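You operate a simulated robot arm through the tools that you are given. There is no shell and no other tool. Be economical: measure what you need, move in short steps, check, and stop when the job is done.

You are at the controls of a simulated robot arm. One attempt, no reset.

Task
Fill the blue water tank to MAX, then run water through TEST 2's loop.
Fine: cart fill valve shut again; orange cart valve on 4, at least five seconds of flow, pump off, orange valve back on 0. Spill nothing; the other valves, hoses, loops and caps end as they were.

Only the result counts: the job must be done as asked and must still hold three seconds after the hand-in. Knocking over, shifting, dropping, spilling or breaking anything else fails it. A push-on lid holds only when it is set on centred and level and pressed home; a screw cap is set on level and turned clockwise until tight.

Robot
A 6-joint arm with a two-finger parallel gripper, fixed in place. Base frame: the origin is at the foot of the arm, x ahead of it, y to its left, z up; the work surface is at about z = 850. Readings come in mm, degrees, newtons and seconds.
With the tool pointing down near the work surface it reaches from about 140 to 740 mm from the base axis. Its first joint turns from -166.0 to 166.0 degrees. Payload 3.91 kg.
The tool frame sits at the grasp point between the pads (the TCP): z along the fingers, y along the line on which they close. The tips reach 30 mm beyond it. Largest opening 110 mm; finger width 20, thickness 10; the body of the gripper, 48 by 112 mm, starts 55 mm behind the TCP.
Orientation is that of the tool frame in the base frame, as a unit quaternion [x, y, z, w]. With the fingers straight down and closing along the base's y, the tool's x points along the base's -x, its y along +y and its z along -z.

Tools
- The arm moves only by the tool step_arm. Its argument "series" is a list of rows, each an object (a shift or turn left out is 0, a gripper value left out holds the last) with "delta_pos": the shift along the base's x, y, z in mm, a list of three; "rotation": the turn, a rotation vector about the base's x, y, z in degrees, a list of three; "jaw": the finger opening in mm, from 0 to 110. In form: [{"delta_pos": [tx, ty, tz], "rotation": [wx, wy, wz], "jaw": jaw}, ...]. A call has 1 to 10 rows; each row is the pose to reach, as a shift and turn from the pose commanded when the call began. A row lasts 0.2 s, in which the tool goes at most 50 mm and 8.6 degrees; a call with a longer step from one row to the next is refused whole, and so is a gripper value outside its range. Where a pose cannot be reached the arm comes as near as it can. A force on the tool above 90 N (or 10 N above the force at the start of the call, whichever is more), or a blocked arm, ends the call early, and 0.2 s more pass. Each finger travels about 45 mm/s and halts on what it meets, pressing with about 29 N; the grip force reading is that of the motor and also rises with nothing between the fingers. The clock runs only during rows and for 0.2 s after the last one: add rows that repeat a pose to give the fingers time. The reply holds the time, the measured pose of the TCP, the force on the tool along the base axes, the opening and the grip force, in the units named above and with some noise, with the torque about the TCP (base axes, N m) and any sound that the robot's microphone picked up.
- Cameras (640 x 400 px; columns grow to the right, rows downward): "scene" is fixed at [41, 496.6, 1572.7]; the picture's right is [-0.01, -1.00, 0.00], its down [-0.89, 0.01, -0.46] and it looks along [0.46, -0.01, -0.89] (base axes); focal length 295 px, centre (320, 200). "wrist" rides on the gripper at [71, 22, -107] in the tool frame; the picture's right is [-0.29, 0.96, 0.00], its down [-0.76, -0.23, -0.61] and it looks along [-0.58, -0.18, 0.79] (tool axes); focal length 243 px, centre (320, 200). There is no depth. A picture from a camera that has moved, and an enlarged one, comes with that camera's place and axes in the base frame and with its lens. The place of the scene camera against the robot may be out by one fixed shift of up to 18 mm in any direction.
- camera(camera): a new picture of that camera. It takes no simulated time.
- move_column(by): slides the trunk up (or, below 0, down) by that many mm; the arm rides with it, the base frame stays. It gives what a move gives, with no picture.
- close_up(camera, box): a new picture of the part [left, top, right, bottom] of that camera's present view, enlarged. It takes no simulated time.
- hand_in(): hands the job in; it is judged then, once.

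Go step by step. Nothing tells you positions but the pictures and the camera data: compare them with the known pose of the tool, close in by small moves and look again before you grip or let go. The budget is 120 turns and 84 pictures, counting those below and the enlarged ones. Unless the task says otherwise, let go and move clear before handing in, and close with one line.

The tools are called after "Request:" as name(argument=value, ...) on one line, values as JSON. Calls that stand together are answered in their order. step_arm: Moves the arm, as the interface text tells. Its arguments: {"type":"object","properties":{"series":{"type":"array"}},"required":["series"]} The other tools are called the same way: move_column (by) slides the trunk up or down; camera (camera) takes a picture; close_up (camera, box) takes an enlarged picture of a part of a camera's view; hand_in () hands the job in.

At the start:

```text
t: 0.0
ee_pos: [369.5, 291.7, 1188.5]
ee_rot: [0.0, 1.0, 0.0, 0.0]
wrist_force: [-0.2, -0.1, 0.5]
torque: [-0.02, 0.0, 0.02]
finger_gap: 109.9
grip_force: 0.0
trunk travel left (down, up): [-475.0, 115.0]
```

scene: 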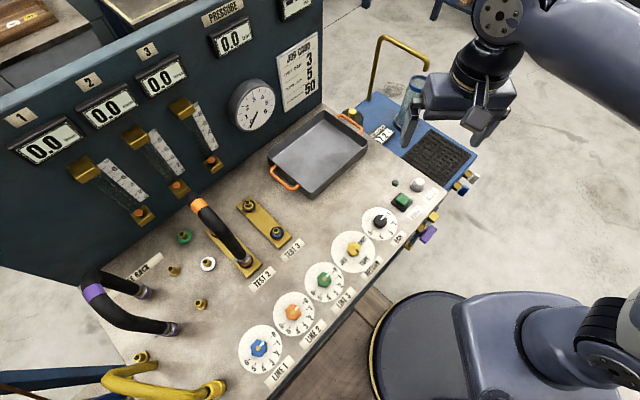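
wrist: 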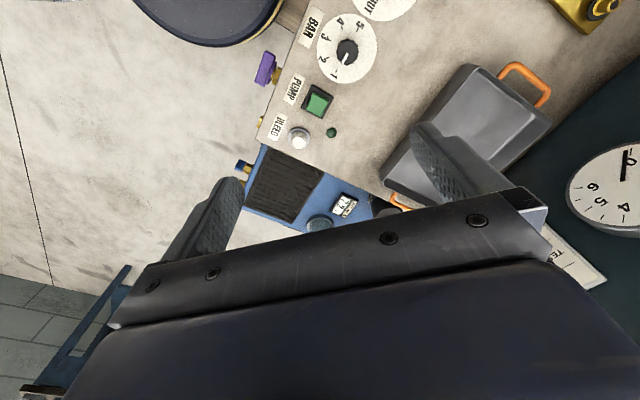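

I see a test cart with a panel of valves, a pump button, a tray, and a blue cart with a water tank at the right. I'll enlarge several regions first.

Request:
close_up(camera="scene", box=[340, 80, 500, 180])

Request:
close_up(camera="scene", box=[230, 160, 470, 310])

Request:
close_up(camera="scene", box=[80, 180, 340, 400])

Request:
close_up(camera="scene", box=[0, 0, 340, 220])

```text
4.00 times, centred on (420, 130) of scene
camera zoom: at [41.0, 496.6, 1572.7], right [-0.01, -1.0, 0.0], down [-0.89, 0.01, -0.46], along [0.46, -0.01, -0.89], focal length 1179 px, centre (-80, 480)
```

zoom: 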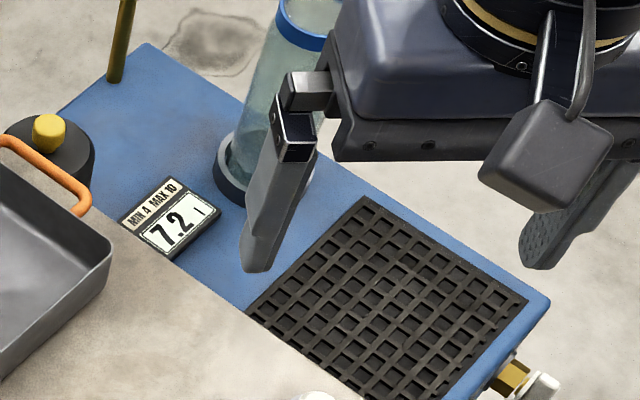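

```text
2.67 times, centred on (350, 235) of scene
camera zoom: at [41.0, 496.6, 1572.7], right [-0.01, -1.0, 0.0], down [-0.89, 0.01, -0.46], along [0.46, -0.01, -0.89], focal length 786 px, centre (240, 107)
```

zoom: 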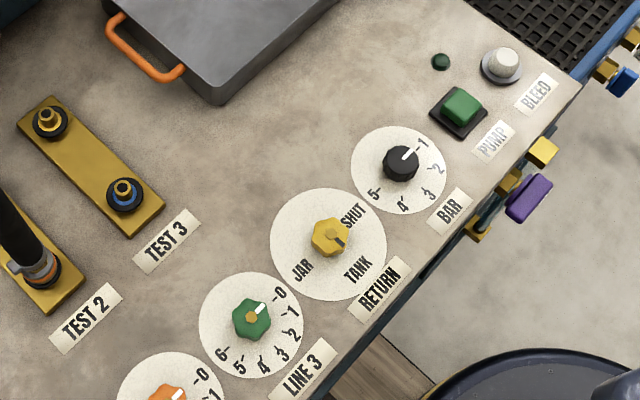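

```text
1.82 times, centred on (210, 290) of scene
camera zoom: at [41.0, 496.6, 1572.7], right [-0.01, -1.0, 0.0], down [-0.89, 0.01, -0.46], along [0.46, -0.01, -0.89], focal length 536 px, centre (520, 36)
```

zoom: 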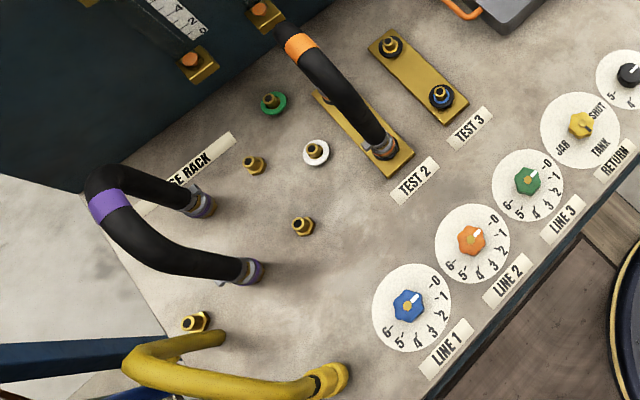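

```text
1.82 times, centred on (170, 110) of scene
camera zoom: at [41.0, 496.6, 1572.7], right [-0.01, -1.0, 0.0], down [-0.89, 0.01, -0.46], along [0.46, -0.01, -0.89], focal length 536 px, centre (593, 364)
```

zoom: 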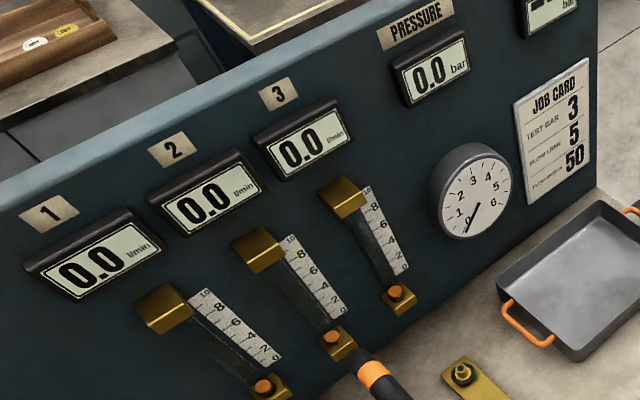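

Layout: LINE 2's orange knob is near (122,554) and the pump button near (412,263). The blue cart has small valves on its near-right edge, so I'll move the wrist camera over to identify the fill valve.

Request:
step_arm(series=[{"delta_pos": [0, -45, 0], "jaw": 60}, {"delta_pos": [0, -90, 0]}, {"delta_pos": [0, -135, 0]}, {"delta_pos": [0, -180, 0]}, {"delta_pos": [0, -220, 0]}])

Request:
camera(camera="wrist")

Request:
close_up(camera="scene", box=[340, 60, 500, 260])

```text
t: 1.2
ee_pos: [368.6, 69.9, 1188.8]
ee_rot: [0.0, 1.0, 0.0, 0.0]
wrist_force: [-0.4, 0.3, 0.1]
torque: [-0.01, 0.0, 0.0]
finger_gap: 59.6
grip_force: 0.1
trunk travel left (down, up): [-475.0, 115.0]
```

```text
77 pictures are left
camera wrist: at [297.3, 91.4, 1295.3], right [0.29, 0.96, 0.0], down [0.76, -0.23, 0.61], along [0.58, -0.18, -0.79], focal length 243 px, centre (320, 200)
```

wrist: 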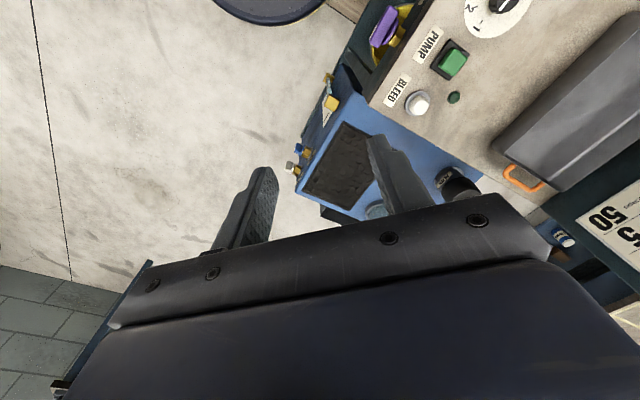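

```text
2.00 times, centred on (420, 160) of scene
camera zoom: at [41.0, 496.6, 1572.7], right [-0.01, -1.0, 0.0], down [-0.89, 0.01, -0.46], along [0.46, -0.01, -0.89], focal length 590 px, centre (120, 280)
```

zoom: 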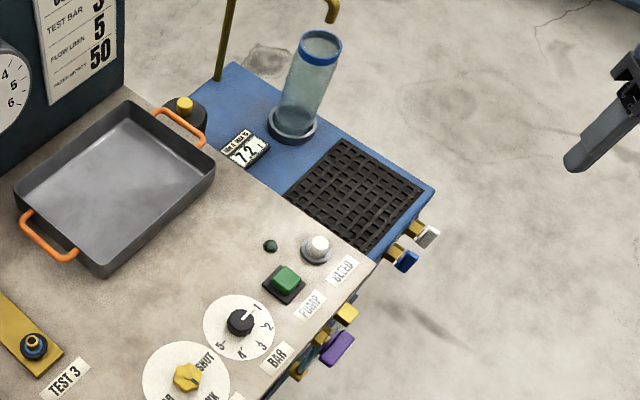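

The blue cart sits lower than the bench, with white- and blue-handled valves on its side. I'll go closer, clear of the bench.

Request:
step_arm(series=[{"delta_pos": [0, -45, 0]}, {"delta_pos": [0, -90, 0]}, {"delta_pos": [0, -135, 0]}, {"delta_pos": [20, -170, -25]}, {"delta_pos": [40, -170, -70]}, {"delta_pos": [60, -170, -115]}, {"delta_pos": [80, -170, -160]}, {"delta_pos": [80, -170, -200]}])

Request:
camera(camera="wrist")

```text
t: 3.0
ee_pos: [449.0, -98.8, 986.7]
ee_rot: [0.0, 1.0, 0.0, 0.0]
wrist_force: [0.5, 0.5, -0.7]
torque: [-0.05, -0.01, 0.0]
finger_gap: 59.8
grip_force: 0.0
trunk travel left (down, up): [-475.0, 115.0]
```

```text
75 pictures are left
camera wrist: at [378.3, -77.5, 1093.9], right [0.29, 0.96, 0.0], down [0.76, -0.23, 0.61], along [0.58, -0.18, -0.79], focal length 243 px, centre (320, 200)
```

wrist: 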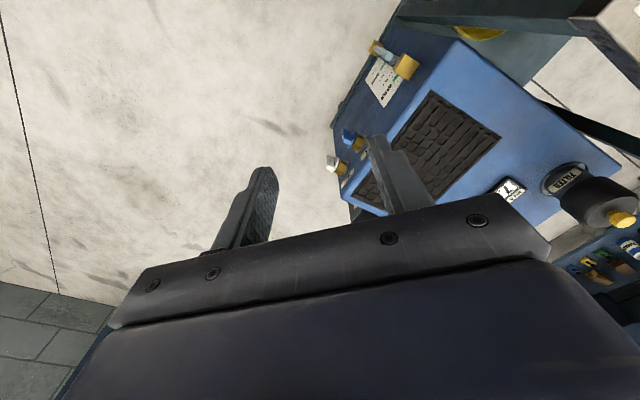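

The cart's side carries labels, so I'll zoom in on them.

Request:
close_up(camera="wrist", box=[310, 30, 470, 210])

Request:
close_up(camera="wrist", box=[440, 140, 640, 300])

```text
2.22 times, centred on (390, 120) of wrist
camera zoom: at [378.3, -77.5, 1093.9], right [0.29, 0.96, 0.0], down [0.76, -0.23, 0.61], along [0.58, -0.18, -0.79], focal length 539 px, centre (164, 378)
```

zoom: 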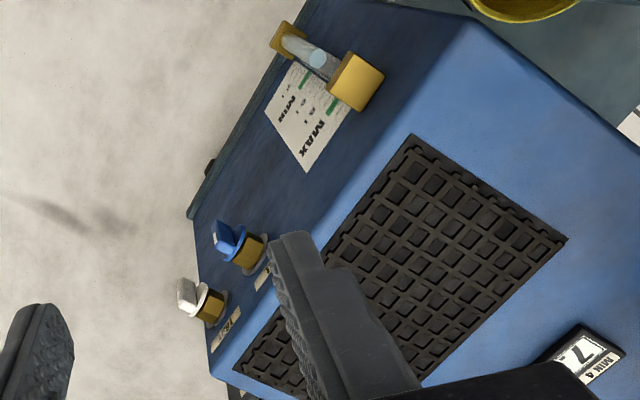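

```text
2.50 times, centred on (540, 220) of wrist
camera zoom: at [378.3, -77.5, 1093.9], right [0.29, 0.96, 0.0], down [0.76, -0.23, 0.61], along [0.58, -0.18, -0.79], focal length 606 px, centre (-230, 150)
```

zoom: 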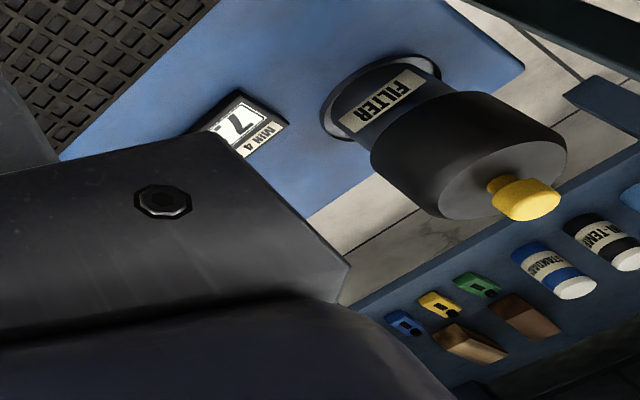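

The two side taps are near (622,-81,540) and (674,-139,546), facing toward me. I'll lower the trunk to read their labels.

Request:
move_column(by=-250)

Request:
step_arm(series=[{"delta_pos": [-30, -40, 0]}, {"delta_pos": [-50, -80, 0]}])

Request:
camera(camera="wrist")

Request:
close_up(camera="wrist", box=[300, 0, 640, 250])

```text
t: 5.6
ee_pos: [447.9, -98.7, 738.2]
ee_rot: [0.0, 1.0, -0.001, 0.0]
wrist_force: [0.0, 0.8, 0.0]
torque: [0.01, -0.04, 0.01]
finger_gap: 60.1
grip_force: 0.0
trunk travel left (down, up): [-225.0, 365.0]
```

```text
t: 6.2
ee_pos: [398.3, -180.1, 740.4]
ee_rot: [0.001, 1.0, 0.001, 0.0]
wrist_force: [0.1, 0.5, 0.0]
torque: [0.0, 0.02, 0.01]
finger_gap: 59.9
grip_force: 0.1
trunk travel left (down, up): [-225.0, 365.0]
```

```text
72 pictures are left
camera wrist: at [328.5, -159.1, 846.4], right [0.29, 0.96, 0.0], down [0.76, -0.23, 0.61], along [0.58, -0.18, -0.79], focal length 243 px, centre (320, 200)
```

wrist: 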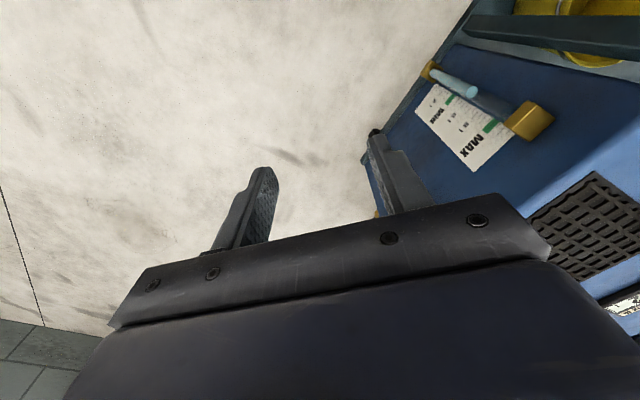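

```text
1.60 times, centred on (470, 125) of wrist
camera zoom: at [328.5, -159.1, 846.4], right [0.29, 0.96, 0.0], down [0.76, -0.23, 0.61], along [0.58, -0.18, -0.79], focal length 388 px, centre (80, 320)
```

zoom: 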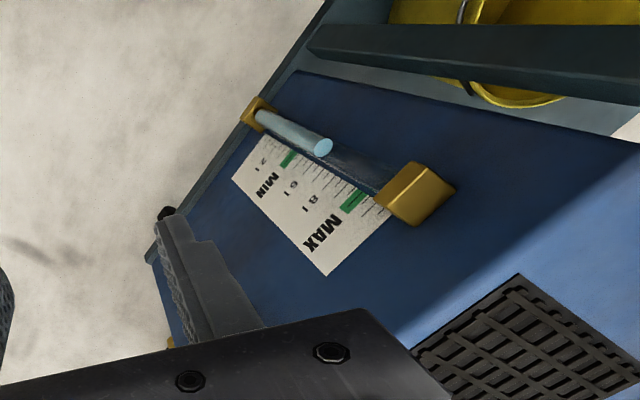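

The sight glass shows about 7 with MAX at 10. I'll yaw and tilt the tool to face the valves squarely.

Request:
step_arm(series=[{"rotation": [0, 0, 8]}, {"rotation": [0, 0, 16]}, {"rotation": [0, 0, 24]}, {"rotation": [0, 0, 32]}, {"rotation": [0, 0, 40]}, {"rotation": [0, 0, 48]}])

Request:
step_arm(series=[{"rotation": [5.9, -5.35, 0]}, {"rotation": [11.9, -10.7, 0]}, {"rotation": [17.8, -16.1, 0]}, {"rotation": [23.8, -21.4, 0]}, {"rotation": [29.7, -26.8, 0]}, {"rotation": [35.7, -32.1, 0]}, {"rotation": [41.6, -37.5, 0]}, {"rotation": [47.5, -42.8, 0]}])

Request:
camera(camera="wrist")

```text
t: 7.6
ee_pos: [398.3, -179.8, 739.6]
ee_rot: [-0.408, 0.913, 0.0, 0.0]
wrist_force: [-0.2, 1.1, -0.2]
torque: [0.0, 0.03, -0.01]
finger_gap: 60.0
grip_force: 0.0
trunk travel left (down, up): [-225.0, 365.0]
```

```text
t: 9.4
ee_pos: [398.1, -178.4, 737.8]
ee_rot: [-0.346, 0.774, 0.216, 0.484]
wrist_force: [-0.6, 0.4, 0.1]
torque: [0.01, -0.02, 0.02]
finger_gap: 60.1
grip_force: 0.1
trunk travel left (down, up): [-225.0, 365.0]
```

```text
70 pictures are left
camera wrist: at [297.5, -259.1, 720.5], right [-0.63, 0.74, 0.26], down [0.03, -0.31, 0.95], along [0.78, 0.6, 0.18], focal length 243 px, centre (320, 200)
```

wrist: 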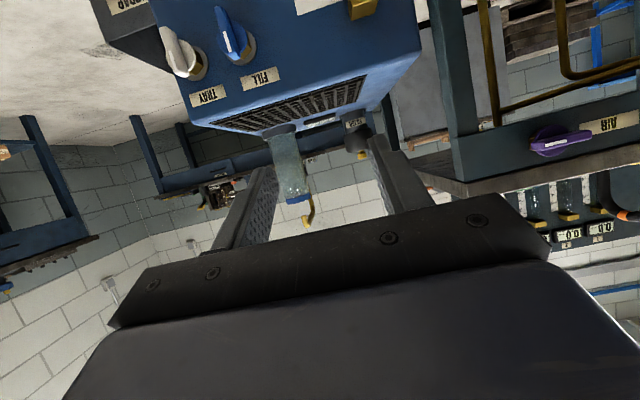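

Labels read: blue handle = FILL, white = TRAY, purple = AIR. Zooming in on the blue handle.

Request:
close_up(camera="wrist", box=[90, 0, 370, 140])

```text
2.29 times, centred on (230, 70) of wrist
camera zoom: at [297.5, -259.1, 720.5], right [-0.63, 0.74, 0.26], down [0.03, -0.31, 0.95], along [0.78, 0.6, 0.18], focal length 555 px, centre (526, 497)
```

zoom: 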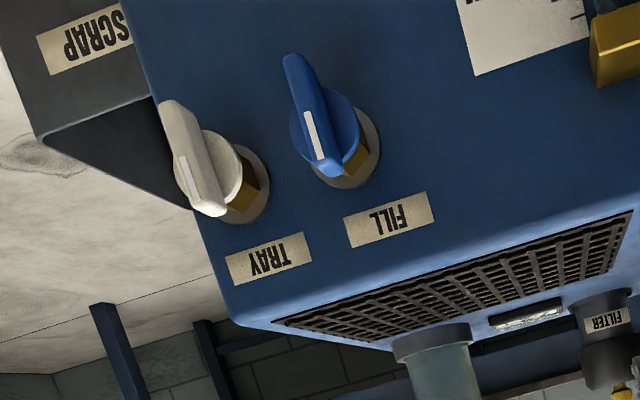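

The FILL handle is a vertical wing near (622,-81,538), turning on a horizontal axis facing me. I'll level the tool, align it to 45°, and move to a standoff.

Request:
step_arm(series=[{"rotation": [5, -4.4, 0]}, {"rotation": [10, -8.8, 0]}, {"rotation": [15, -13.2, 0]}, {"rotation": [19.3, -17.4, 0]}])

Request:
step_arm(series=[{"delta_pos": [45, 6, 0], "rotation": [0, 0, -1]}, {"delta_pos": [90, 12, 0], "rotation": [0, 0, -2]}, {"delta_pos": [130, 20, 0], "rotation": [0, 0, -3]}])

Request:
move_column(by=-200)

Request:
camera(camera="wrist")

```text
t: 10.4
ee_pos: [398.7, -178.1, 738.9]
ee_rot: [-0.288, 0.645, 0.287, 0.646]
wrist_force: [0.1, 0.3, 0.5]
torque: [0.03, -0.03, 0.0]
finger_gap: 59.8
grip_force: 0.1
trunk travel left (down, up): [-225.0, 365.0]
```

```text
t: 11.2
ee_pos: [529.0, -157.6, 737.4]
ee_rot: [-0.27, 0.653, 0.27, 0.654]
wrist_force: [-0.4, -0.4, 0.4]
torque: [0.02, 0.02, 0.02]
finger_gap: 59.8
grip_force: 0.1
trunk travel left (down, up): [-225.0, 365.0]
```

```text
t: 13.3
ee_pos: [530.1, -158.4, 536.6]
ee_rot: [-0.27, 0.654, 0.269, 0.653]
wrist_force: [-0.1, 0.6, 0.8]
torque: [0.02, 0.03, 0.0]
finger_gap: 60.0
grip_force: 0.1
trunk travel left (down, up): [-25.0, 565.0]
```

```text
68 pictures are left
camera wrist: at [439.1, -218.3, 465.8], right [-0.68, 0.68, 0.29], down [-0.27, -0.59, 0.76], along [0.69, 0.44, 0.58], focal length 243 px, centre (320, 200)
```

wrist: 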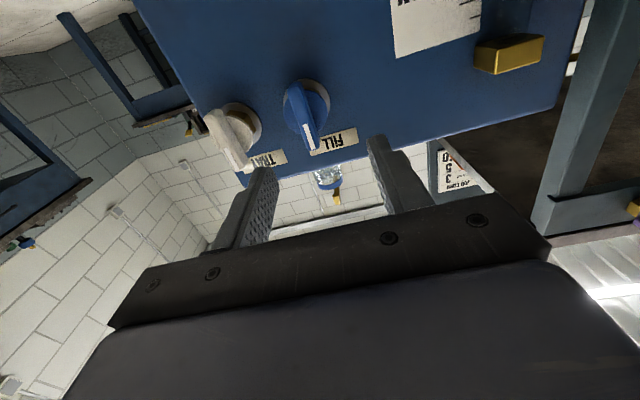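

Triangulation puts the FILL handle centre at about (629,-77,532). I'll shift laterally 12 mm and advance part way.

Request:
step_arm(series=[{"delta_pos": [8.5, -8.5, -4]}, {"delta_pos": [30, 13, -4]}, {"delta_pos": [51, 34, -4]}, {"delta_pos": [51, 34, -4]}])

Request:
close_up(camera="wrist", box=[160, 0, 480, 220])

Request:
close_up(camera="scene", box=[400, 140, 560, 240])

```text
t: 14.3
ee_pos: [582.3, -122.8, 533.8]
ee_rot: [-0.271, 0.654, 0.27, 0.653]
wrist_force: [0.5, 0.6, -0.1]
torque: [0.01, -0.01, 0.01]
finger_gap: 60.2
grip_force: 0.0
trunk travel left (down, up): [-25.0, 565.0]
```

```text
1.82 times, centred on (320, 110) of wrist
camera zoom: at [491.5, -183.6, 461.5], right [-0.68, 0.68, 0.29], down [-0.27, -0.59, 0.76], along [0.69, 0.44, 0.58], focal length 441 px, centre (320, 364)
```

zoom: 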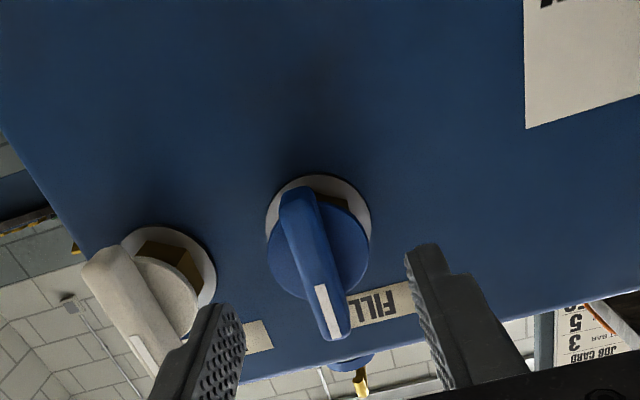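

```text
4.00 times, centred on (480, 190) of scene
camera zoom: at [41.0, 496.6, 1572.7], right [-0.01, -1.0, 0.0], down [-0.89, 0.01, -0.46], along [0.46, -0.01, -0.89], focal length 1179 px, centre (-320, 240)
```

zoom: 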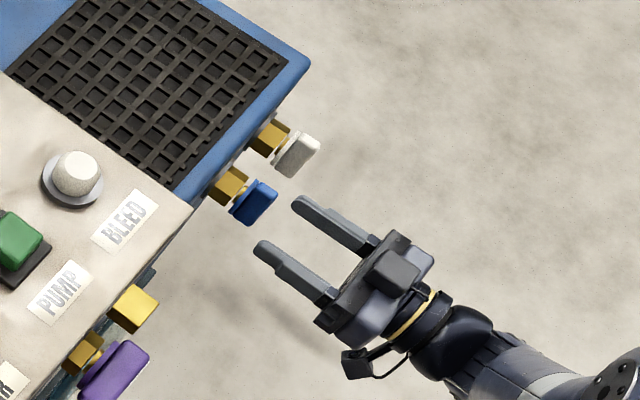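

The tool is aligned with the FILL wing. Advancing 35 mm, then checking before gripping.

Request:
step_arm(series=[{"delta_pos": [12, 12, 0]}, {"delta_pos": [25, 25, 0]}, {"delta_pos": [25, 25, 0]}])

Request:
close_up(camera="wrist", box=[160, 0, 480, 220])

Request:
close_up(camera="scene", box=[420, 150, 520, 220])

```text
t: 15.2
ee_pos: [607.8, -99.4, 534.0]
ee_rot: [-0.27, 0.654, 0.27, 0.653]
wrist_force: [-0.1, -0.3, 0.5]
torque: [-0.02, -0.01, 0.01]
finger_gap: 60.0
grip_force: 0.0
trunk travel left (down, up): [-25.0, 565.0]
```

```text
1.82 times, centred on (320, 110) of wrist
camera zoom: at [516.7, -159.6, 462.3], right [-0.68, 0.68, 0.29], down [-0.27, -0.59, 0.76], along [0.69, 0.44, 0.58], focal length 441 px, centre (320, 364)
```

zoom: 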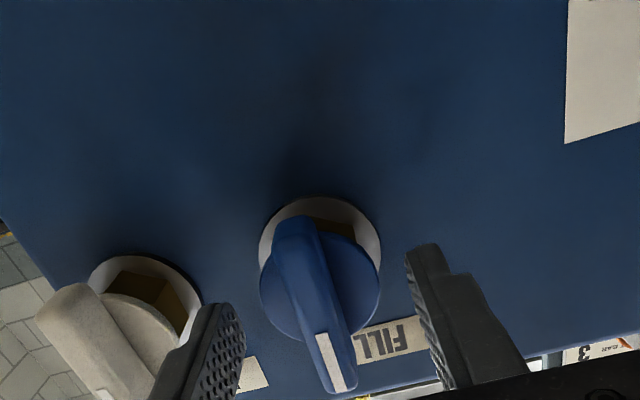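

```text
5.71 times, centred on (470, 185) of scene
camera zoom: at [41.0, 496.6, 1572.7], right [-0.01, -1.0, 0.0], down [-0.89, 0.01, -0.46], along [0.46, -0.01, -0.89], focal length 1684 px, centre (-537, 286)
```

zoom: 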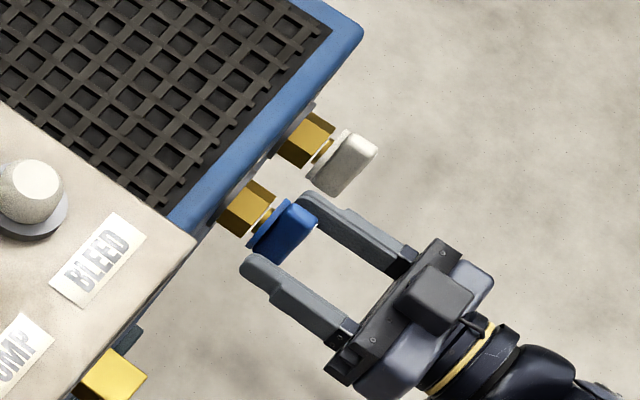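

Fingers straddle the wing; closing now.

Request:
step_arm(series=[{"jaw": 40}, {"jaw": 25}, {"jaw": 10}, {"jaw": 5}, {"jaw": 5}, {"jaw": 5}])

Request:
close_up(camera="wrist", box=[160, 0, 480, 220])

```text
t: 16.6
ee_pos: [608.7, -100.0, 533.6]
ee_rot: [-0.271, 0.654, 0.27, 0.653]
wrist_force: [6.9, -2.3, 1.3]
torque: [-0.15, 0.15, 0.02]
finger_gap: 13.1
grip_force: 45.1
trunk travel left (down, up): [-25.0, 565.0]
```

```text
1.82 times, centred on (320, 110) of wrist
camera zoom: at [517.0, -160.0, 462.4], right [-0.68, 0.68, 0.29], down [-0.27, -0.59, 0.76], along [0.69, 0.44, 0.58], focal length 441 px, centre (320, 364)
```

zoom: 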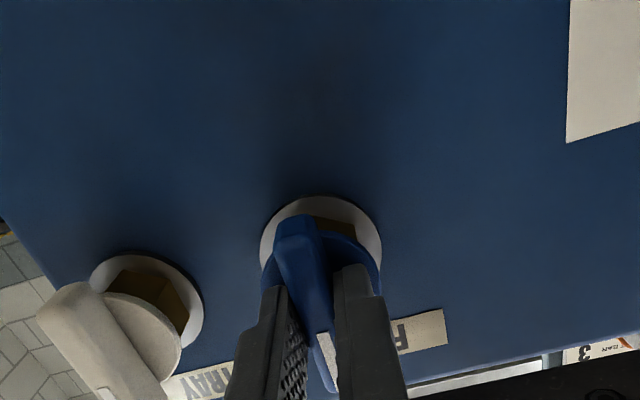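

Wing gripped. Try turning counter-clockwise (seen from front) a bit and feel the torque.

Request:
step_arm(series=[{"rotation": [-3.5, -3.5, 0]}, {"rotation": [-7, -7, 0]}, {"rotation": [-10.6, -10.6, 0]}])

Request:
close_up(camera="scene", box=[350, 100, 510, 220])

```text
t: 17.4
ee_pos: [607.6, -98.9, 532.8]
ee_rot: [-0.352, 0.614, 0.182, 0.682]
wrist_force: [24.6, -6.9, -4.5]
torque: [1.07, 0.91, 0.3]
finger_gap: 17.8
grip_force: 45.2
trunk travel left (down, up): [-25.0, 565.0]
```

```text
3.33 times, centred on (430, 160) of scene
camera zoom: at [41.0, 496.6, 1572.7], right [-0.01, -1.0, 0.0], down [-0.89, 0.01, -0.46], along [0.46, -0.01, -0.89], focal length 982 px, centre (-47, 333)
```

zoom: 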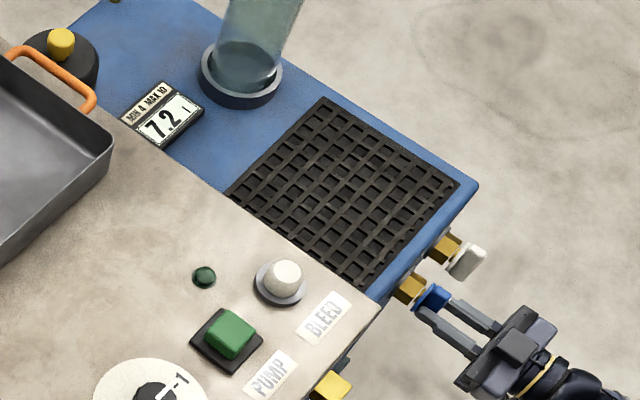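

The gap widened and torque rose, so it is at its stop that way. I'll go back and turn clockwise.

Request:
step_arm(series=[{"rotation": [5, 5, 0]}, {"rotation": [10.6, 10.6, 0]}, {"rotation": [16, 16, 0]}, {"rotation": [21.5, 21.5, 0]}, {"rotation": [21.5, 21.5, 0]}])

Request:
close_up(camera="wrist", box=[160, 0, 480, 220])

Request:
close_up(camera="scene", box=[350, 100, 510, 220])

```text
t: 18.6
ee_pos: [607.6, -100.6, 533.3]
ee_rot: [-0.181, 0.683, 0.356, 0.612]
wrist_force: [33.9, -9.8, 10.7]
torque: [-0.25, 0.25, -0.02]
finger_gap: 12.8
grip_force: 45.2
trunk travel left (down, up): [-25.0, 565.0]
```

```text
1.82 times, centred on (320, 110) of wrist
camera zoom: at [503.7, -146.8, 470.3], right [-0.6, 0.6, 0.53], down [-0.13, -0.73, 0.67], along [0.79, 0.33, 0.52], focal length 441 px, centre (320, 364)
```

zoom: 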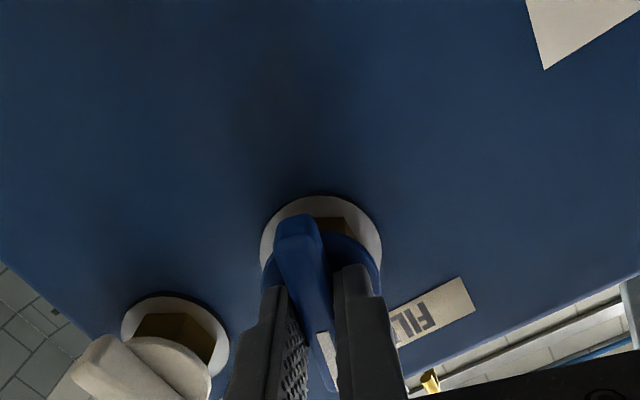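

```text
3.33 times, centred on (430, 160) of scene
camera zoom: at [41.0, 496.6, 1572.7], right [-0.01, -1.0, 0.0], down [-0.89, 0.01, -0.46], along [0.46, -0.01, -0.89], focal length 982 px, centre (-47, 333)
```

zoom: 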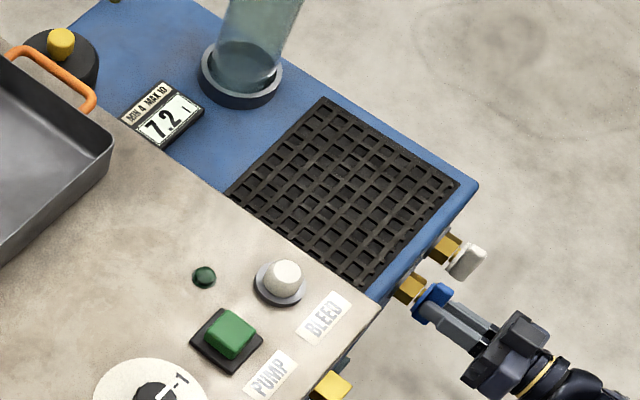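

It turns clockwise, but there's a sideways force. I'll relieve it with a small shift and turn further.

Request:
step_arm(series=[{"delta_pos": [1, -1, 0], "rotation": [5.5, 5.5, 0]}, {"delta_pos": [1.5, -1.5, 0], "rotation": [11, 11, 0]}, {"delta_pos": [1.5, -1.5, 0], "rotation": [16.5, 16.5, 0]}, {"delta_pos": [1.5, -1.5, 0], "rotation": [22, 22, 0]}])

Request:
close_up(camera="scene", box=[350, 100, 510, 220])

```text
t: 19.6
ee_pos: [606.8, -99.7, 534.4]
ee_rot: [0.009, 0.707, 0.507, 0.493]
wrist_force: [9.5, 2.0, 13.8]
torque: [0.76, -0.73, -1.15]
finger_gap: 12.8
grip_force: 44.8
trunk travel left (down, up): [-25.0, 565.0]
```

```text
3.33 times, centred on (430, 160) of scene
camera zoom: at [41.0, 496.6, 1572.7], right [-0.01, -1.0, 0.0], down [-0.89, 0.01, -0.46], along [0.46, -0.01, -0.89], focal length 982 px, centre (-47, 333)
```

zoom: 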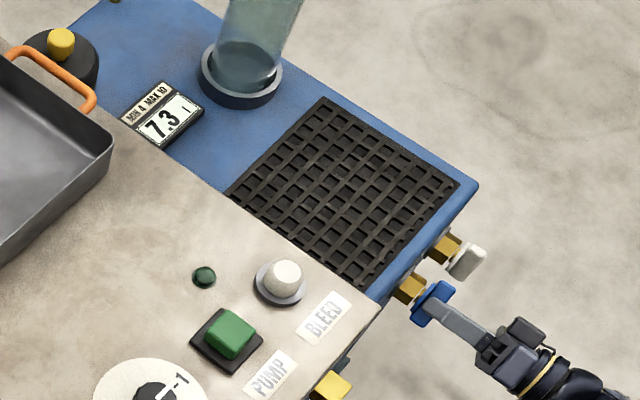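

Level now reads 7.3, so it's filling. I'll hold here and measure the rate.

Request:
step_arm(series=[{}, {}, {}, {}, {}, {}, {}, {}, {}])

Request:
close_up(camera="scene", box=[360, 100, 420, 140])

```text
t: 21.6
ee_pos: [606.6, -98.7, 534.6]
ee_rot: [0.008, 0.707, 0.507, 0.492]
wrist_force: [-3.6, 8.3, 13.9]
torque: [0.14, -0.15, 0.13]
finger_gap: 12.8
grip_force: 45.0
trunk travel left (down, up): [-25.0, 565.0]
```

```text
10.00 times, centred on (390, 120) of scene
camera zoom: at [41.0, 496.6, 1572.7], right [-0.01, -1.0, 0.0], down [-0.89, 0.01, -0.46], along [0.46, -0.01, -0.89], focal length 2948 px, centre (-380, 1000)
```

zoom: 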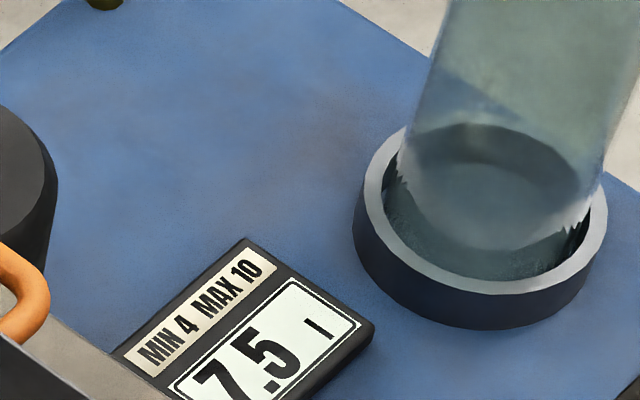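

It's filling at roughly 0.1 l/s, slow and easy to control, so I'll hold for 8 s more.

Request:
step_arm(series=[{}, {}, {}, {}, {}, {}, {}, {}, {}, {}])

Request:
step_arm(series=[{}, {}, {}, {}, {}, {}, {}, {}, {}, {}])

Request:
step_arm(series=[{}, {}, {}, {}, {}, {}, {}, {}, {}, {}])

Request:
step_arm(series=[{}, {}, {}, {}, {}, {}, {}, {}, {}, {}])

Request:
close_up(camera="scene", box=[360, 105, 420, 145])

```text
t: 23.8
ee_pos: [606.3, -99.7, 535.1]
ee_rot: [0.009, 0.708, 0.506, 0.492]
wrist_force: [-10.1, 11.3, 10.5]
torque: [-0.17, 0.12, 0.63]
finger_gap: 12.9
grip_force: 45.1
trunk travel left (down, up): [-25.0, 565.0]
```

```text
t: 25.9
ee_pos: [606.0, -99.6, 534.2]
ee_rot: [0.009, 0.707, 0.506, 0.493]
wrist_force: [-13.9, 13.2, 6.7]
torque: [0.18, -0.15, 0.15]
finger_gap: 13.2
grip_force: 45.6
trunk travel left (down, up): [-25.0, 565.0]
```

```text
t: 28.1
ee_pos: [606.9, -99.3, 535.1]
ee_rot: [0.009, 0.708, 0.506, 0.493]
wrist_force: [-16.0, 15.4, 5.3]
torque: [0.0, -0.02, 0.43]
finger_gap: 12.8
grip_force: 45.2
trunk travel left (down, up): [-25.0, 565.0]
```

```text
t: 30.4
ee_pos: [607.5, -98.8, 534.8]
ee_rot: [0.009, 0.707, 0.507, 0.492]
wrist_force: [-17.6, 14.4, 4.2]
torque: [-0.02, -0.03, 0.5]
finger_gap: 13.1
grip_force: 45.0
trunk travel left (down, up): [-25.0, 565.0]
```

```text
10.00 times, centred on (390, 125) of scene
camera zoom: at [41.0, 496.6, 1572.7], right [-0.01, -1.0, 0.0], down [-0.89, 0.01, -0.46], along [0.46, -0.01, -0.89], focal length 2948 px, centre (-380, 950)
```

zoom: 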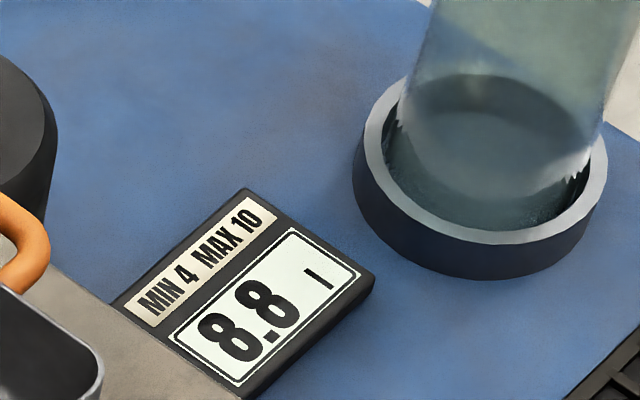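

Level is 8.8, rate about 0.148 l/s. Wait 4.4 s more.

Request:
step_arm(series=[{}, {}, {}, {}, {}, {}, {}, {}, {}, {}])

Request:
step_arm(series=[{}, {}, {}, {}, {}, {}, {}, {}, {}, {}])

Request:
close_up(camera="scene", box=[360, 105, 420, 145])

```text
t: 32.5
ee_pos: [607.0, -99.1, 534.0]
ee_rot: [0.01, 0.707, 0.506, 0.493]
wrist_force: [-17.7, 16.1, 4.8]
torque: [0.03, -0.03, 0.38]
finger_gap: 13.0
grip_force: 44.7
trunk travel left (down, up): [-25.0, 565.0]
```

```text
t: 34.8
ee_pos: [607.0, -100.4, 533.4]
ee_rot: [0.008, 0.708, 0.506, 0.493]
wrist_force: [-18.6, 14.6, 4.4]
torque: [0.02, 0.0, 0.45]
finger_gap: 12.7
grip_force: 45.3
trunk travel left (down, up): [-25.0, 565.0]
```

```text
10.00 times, centred on (390, 125) of scene
camera zoom: at [41.0, 496.6, 1572.7], right [-0.01, -1.0, 0.0], down [-0.89, 0.01, -0.46], along [0.46, -0.01, -0.89], focal length 2948 px, centre (-380, 950)
```

zoom: 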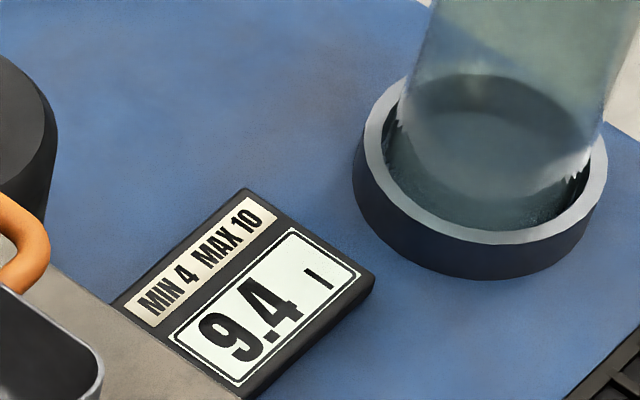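

9.4 now. Wait about 2 s more, then start closing after a check.

Request:
step_arm(series=[{}, {}, {}, {}, {}, {}, {}, {}, {}])

Request:
close_up(camera="scene", box=[360, 105, 420, 145])

```text
t: 36.8
ee_pos: [606.8, -99.3, 535.6]
ee_rot: [0.009, 0.707, 0.506, 0.493]
wrist_force: [-17.8, 15.5, 4.7]
torque: [-0.03, 0.01, 0.48]
finger_gap: 12.6
grip_force: 44.9
trunk travel left (down, up): [-25.0, 565.0]
```

```text
10.00 times, centred on (390, 125) of scene
camera zoom: at [41.0, 496.6, 1572.7], right [-0.01, -1.0, 0.0], down [-0.89, 0.01, -0.46], along [0.46, -0.01, -0.89], focal length 2948 px, centre (-380, 950)
```

zoom: 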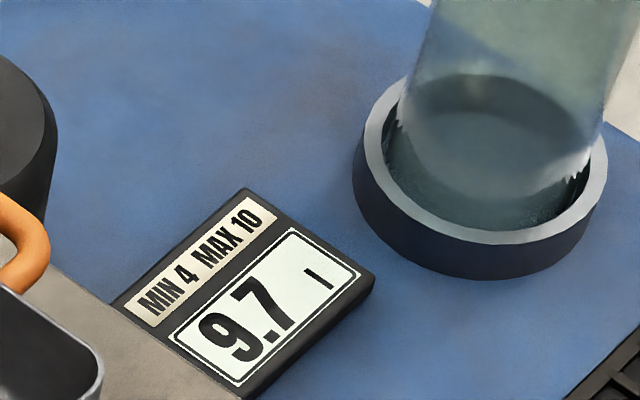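

9.7 now. Hold about 0.8 s more and then turn the valve back to shut, in one call.

Request:
step_arm(series=[{}, {}, {}, {}, {"rotation": [-5.7, -5.7, 0]}, {"delta_pos": [-0.3, 0.3, 0], "rotation": [-11.4, -11.4, 0]}, {"delta_pos": [-0.5, 0.5, 0], "rotation": [-17.1, -17.1, 0]}, {"delta_pos": [-0.8, 0.8, 0], "rotation": [-22.8, -22.8, 0]}, {"delta_pos": [-1, 1, 0], "rotation": [-28.5, -28.5, 0]}, {"delta_pos": [-1, 1, 0], "rotation": [-34.2, -34.2, 0]}])

Request:
close_up(camera="scene", box=[360, 105, 420, 145])

Request:
close_up(camera="wrist", box=[160, 0, 480, 220])

```text
t: 39.0
ee_pos: [606.8, -99.4, 534.1]
ee_rot: [-0.281, 0.649, 0.258, 0.658]
wrist_force: [18.3, 5.4, 6.6]
torque: [0.68, 0.8, 0.41]
finger_gap: 13.0
grip_force: 44.7
trunk travel left (down, up): [-25.0, 565.0]
```

```text
10.00 times, centred on (390, 125) of scene
camera zoom: at [41.0, 496.6, 1572.7], right [-0.01, -1.0, 0.0], down [-0.89, 0.01, -0.46], along [0.46, -0.01, -0.89], focal length 2948 px, centre (-380, 950)
```

zoom: 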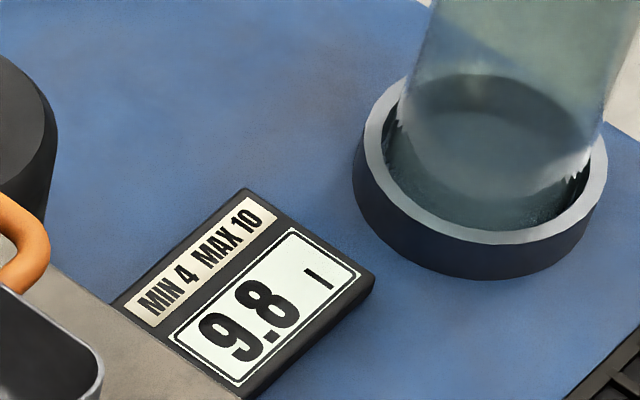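

```text
1.82 times, centred on (320, 110) of wrist
camera zoom: at [518.2, -161.7, 461.2], right [-0.68, 0.69, 0.26], down [-0.29, -0.57, 0.77], along [0.67, 0.45, 0.59], focal length 441 px, centre (320, 364)
```

zoom: 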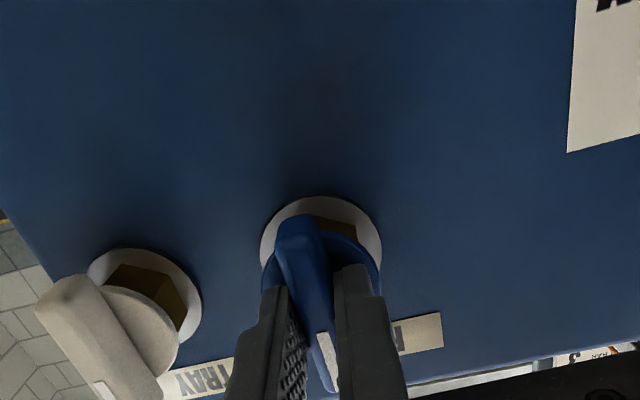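

9.8 and shut. I'll top up with a short open/close cycle to reach 10.0.

Request:
step_arm(series=[{"rotation": [5.7, 5.7, 0]}, {"delta_pos": [0.3, -0.3, 0], "rotation": [11.4, 11.4, 0]}, {"delta_pos": [0.5, -0.5, 0], "rotation": [17.1, 17.1, 0]}, {"delta_pos": [0.8, -0.8, 0], "rotation": [22.8, 22.8, 0]}, {"delta_pos": [1, -1, 0], "rotation": [28.5, 28.5, 0]}, {"delta_pos": [1, -1, 0], "rotation": [34.2, 34.2, 0]}])

Request:
step_arm(series=[{"rotation": [-5.7, -5.7, 0]}, {"delta_pos": [-0.3, 0.3, 0], "rotation": [-11.4, -11.4, 0]}, {"delta_pos": [-0.5, 0.5, 0], "rotation": [-17.1, -17.1, 0]}, {"delta_pos": [-0.8, 0.8, 0], "rotation": [-22.8, -22.8, 0]}, {"delta_pos": [-1, 1, 0], "rotation": [-28.5, -28.5, 0]}, {"delta_pos": [-1, 1, 0], "rotation": [-34.2, -34.2, 0]}])

Request:
close_up(camera="scene", box=[360, 105, 420, 145])

```text
t: 40.4
ee_pos: [606.1, -99.4, 534.4]
ee_rot: [0.01, 0.708, 0.506, 0.493]
wrist_force: [9.8, 11.0, 10.9]
torque: [0.44, -0.51, -0.67]
finger_gap: 12.8
grip_force: 44.7
trunk travel left (down, up): [-25.0, 565.0]
```

```text
t: 41.8
ee_pos: [607.2, -98.9, 533.4]
ee_rot: [-0.28, 0.65, 0.258, 0.658]
wrist_force: [33.2, -1.0, 11.8]
torque: [0.86, 0.5, 0.31]
finger_gap: 13.1
grip_force: 44.9
trunk travel left (down, up): [-25.0, 565.0]
```

```text
10.00 times, centred on (390, 125) of scene
camera zoom: at [41.0, 496.6, 1572.7], right [-0.01, -1.0, 0.0], down [-0.89, 0.01, -0.46], along [0.46, -0.01, -0.89], focal length 2948 px, centre (-380, 950)
```

zoom: 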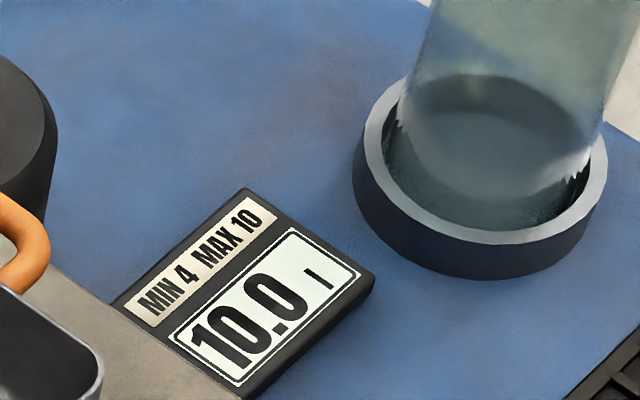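

Reads 10.0 with the valve at its closed stop. Release and back straight out.

Request:
step_arm(series=[{"jaw": 25}, {"jaw": 50}, {"jaw": 60}, {"jaw": 60}])

Request:
step_arm(series=[{"delta_pos": [-15, -15, 0]}, {"delta_pos": [-40, -40, 0]}, {"delta_pos": [-70, -70, 0]}])

Request:
camera(camera="wrist")

Request:
close_up(camera="scene", box=[350, 100, 510, 220])

```text
t: 42.8
ee_pos: [605.0, -99.8, 534.1]
ee_rot: [-0.281, 0.649, 0.26, 0.657]
wrist_force: [0.2, -0.2, 0.5]
torque: [0.01, 0.02, -0.03]
finger_gap: 60.0
grip_force: 0.1
trunk travel left (down, up): [-25.0, 565.0]
```

```text
t: 43.5
ee_pos: [536.3, -168.7, 533.8]
ee_rot: [-0.281, 0.649, 0.259, 0.657]
wrist_force: [0.3, 0.6, 0.4]
torque: [0.02, -0.01, 0.0]
finger_gap: 59.9
grip_force: 0.1
trunk travel left (down, up): [-25.0, 565.0]
```

```text
51 pictures are left
camera wrist: at [447.0, -231.1, 460.4], right [-0.68, 0.68, 0.26], down [-0.28, -0.57, 0.77], along [0.67, 0.45, 0.59], focal length 243 px, centre (320, 200)
```

wrist: 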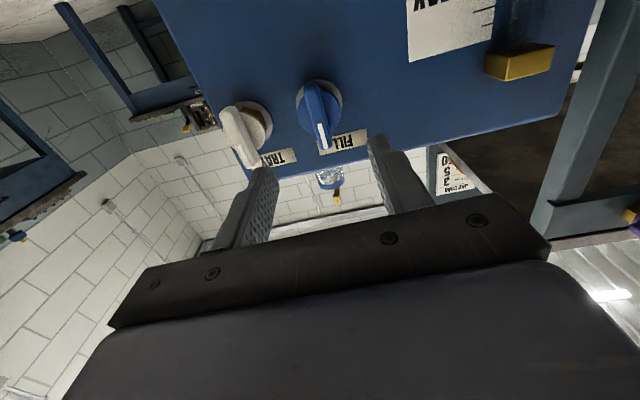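

```text
3.33 times, centred on (430, 160) of scene
camera zoom: at [41.0, 496.6, 1572.7], right [-0.01, -1.0, 0.0], down [-0.89, 0.01, -0.46], along [0.46, -0.01, -0.89], focal length 982 px, centre (-47, 333)
```

zoom: 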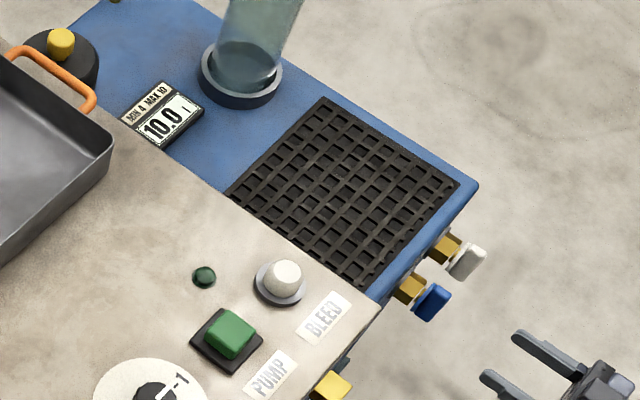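

FILL is shut at its original position and the display reads 10.0. Now raise the trunk and return the tool to pointing down.

Request:
step_arm(series=[{"delta_pos": [-30, -30, 0]}, {"delta_pos": [-60, -60, 0]}])

Request:
move_column(by=475)

Request:
step_arm(series=[{"rotation": [-6, 5.6, 0]}, {"rotation": [-12, 11.2, 0]}, {"rotation": [-18, 16.8, 0]}, {"rotation": [-24, 22.4, 0]}, {"rotation": [-30, 28, 0]}, {"rotation": [-36, 33.6, 0]}, {"rotation": [-42, 39.2, 0]}, {"rotation": [-48, 44.8, 0]}, {"rotation": [-54, 50.4, 0]}, {"rotation": [-60, 56, 0]}])

```text
t: 44.1
ee_pos: [475.5, -230.0, 531.2]
ee_rot: [-0.282, 0.649, 0.26, 0.657]
wrist_force: [0.5, 0.3, 0.1]
torque: [-0.01, -0.02, -0.02]
finger_gap: 60.0
grip_force: 0.0
trunk travel left (down, up): [-25.0, 565.0]
```

```text
refused: 475 is not a number from -400 to 400
```

```text
t: 46.4
ee_pos: [475.6, -229.5, 534.2]
ee_rot: [-0.411, 0.909, 0.009, 0.07]
wrist_force: [0.2, 0.0, 0.8]
torque: [0.01, 0.01, -0.01]
finger_gap: 59.9
grip_force: 0.2
trunk travel left (down, up): [-25.0, 565.0]
```

The trunk move was refused as too long; the tool is down now. Raise it in two moves.

Request:
move_column(by=400)

Request:
move_column(by=75)

Request:
step_arm(series=[{"rotation": [-5.5, 4, 0], "delta_pos": [-30, 0, 35]}, {"rotation": [-5.5, 4, 0], "delta_pos": [-60, 0, 70]}, {"rotation": [-5.5, 4, 0], "delta_pos": [-80, 30, 100]}, {"rotation": [-5.5, 4, 0], "delta_pos": [-90, 70, 120]}, {"rotation": [-5.5, 4, 0], "delta_pos": [-95, 110, 140]}, {"rotation": [-5.5, 4, 0], "delta_pos": [-100, 150, 160]}, {"rotation": [-5.5, 4, 0], "delta_pos": [-100, 195, 170]}, {"rotation": [-5.5, 4, 0], "delta_pos": [-100, 240, 170]}])

Request:
close_up(camera="scene", box=[220, 180, 420, 380])

```text
t: 50.2
ee_pos: [475.9, -229.2, 933.3]
ee_rot: [-0.411, 0.909, 0.009, 0.07]
wrist_force: [-0.6, 0.3, 0.1]
torque: [0.01, 0.02, 0.01]
finger_gap: 60.2
grip_force: 0.0
trunk travel left (down, up): [-425.0, 165.0]
```

```text
t: 51.3
ee_pos: [476.3, -229.2, 1007.9]
ee_rot: [-0.411, 0.909, 0.011, 0.07]
wrist_force: [-0.5, 0.1, 0.5]
torque: [0.0, 0.01, -0.01]
finger_gap: 60.4
grip_force: 0.0
trunk travel left (down, up): [-500.0, 90.0]
```

```text
t: 53.1
ee_pos: [376.0, 11.7, 1178.1]
ee_rot: [-0.413, 0.91, -0.019, 0.018]
wrist_force: [1.1, -0.8, -0.3]
torque: [-0.01, 0.03, 0.0]
finger_gap: 60.1
grip_force: 0.0
trunk travel left (down, up): [-500.0, 90.0]
```

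```text
2.00 times, centred on (320, 280) of scene
camera zoom: at [41.0, 496.6, 1572.7], right [-0.01, -1.0, 0.0], down [-0.89, 0.01, -0.46], along [0.46, -0.01, -0.89], focal length 590 px, centre (320, 40)
```

zoom: 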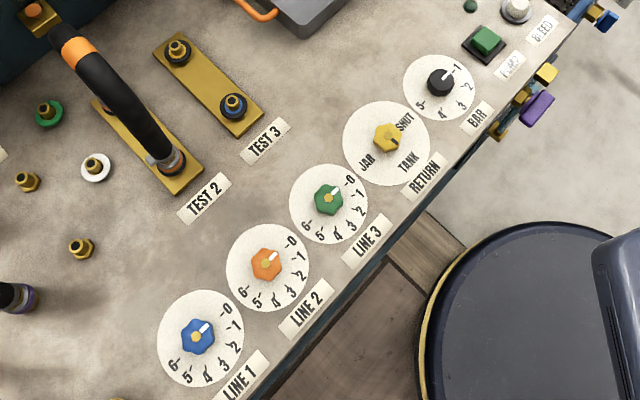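

Tank done. Now move over the dials, keeping height, to view LINE 2 and RETURN closely.

Request:
step_arm(series=[{"delta_pos": [-5, 48, 0]}, {"delta_pos": [-12, 96, 0]}, {"delta_pos": [-25, 143, 0]}, {"delta_pos": [-40, 188, 0]}, {"delta_pos": [-60, 230, 0]}, {"delta_pos": [-85, 270, 0]}, {"delta_pos": [-115, 308, 0]}, {"delta_pos": [-150, 340, 0]}, {"delta_pos": [-188, 370, 0]}, {"delta_pos": [-225, 400, 0]}])

Request:
camera(camera="wrist")

```text
t: 55.3
ee_pos: [149.1, 413.1, 1178.3]
ee_rot: [-0.413, 0.91, -0.019, 0.018]
wrist_force: [-0.1, 0.2, -0.4]
torque: [-0.02, -0.03, -0.02]
finger_gap: 59.9
grip_force: 0.1
trunk travel left (down, up): [-500.0, 90.0]
```

```text
48 pictures are left
camera wrist: at [81.8, 376.1, 1282.4], right [-0.53, 0.85, -0.04], down [0.64, 0.43, 0.63], along [0.55, 0.31, -0.77], focal length 243 px, centre (320, 200)
```

wrist: 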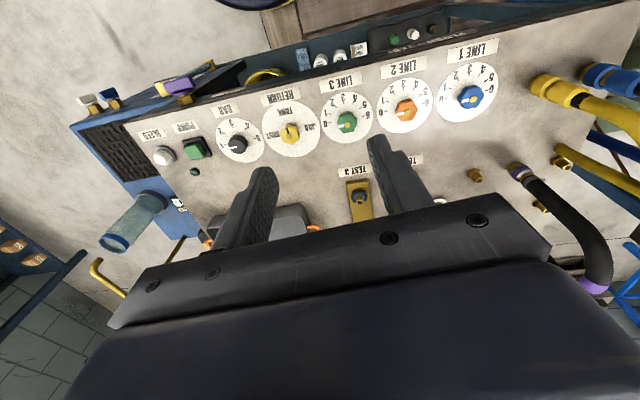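

Request:
close_up(camera="wrist", box=[140, 60, 500, 220])

Request:
close_up(camera="wrist", box=[250, 80, 440, 170])

```text
1.78 times, centred on (320, 140) of wrist
camera zoom: at [81.8, 376.1, 1282.4], right [-0.53, 0.85, -0.04], down [0.64, 0.43, 0.63], along [0.55, 0.31, -0.77], focal length 431 px, centre (320, 307)
```

zoom: 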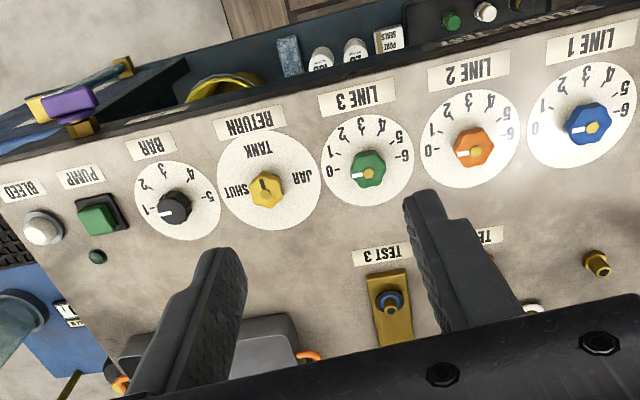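

```text
3.37 times, centred on (345, 125) of wrist
camera zoom: at [81.8, 376.1, 1282.4], right [-0.53, 0.85, -0.04], down [0.64, 0.43, 0.63], along [0.55, 0.31, -0.77], focal length 817 px, centre (236, 453)
```

zoom: 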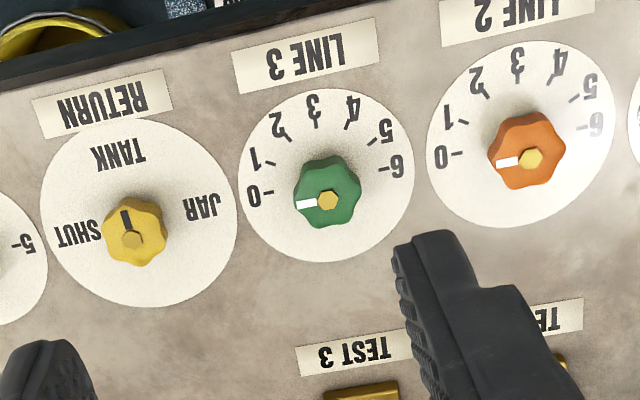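

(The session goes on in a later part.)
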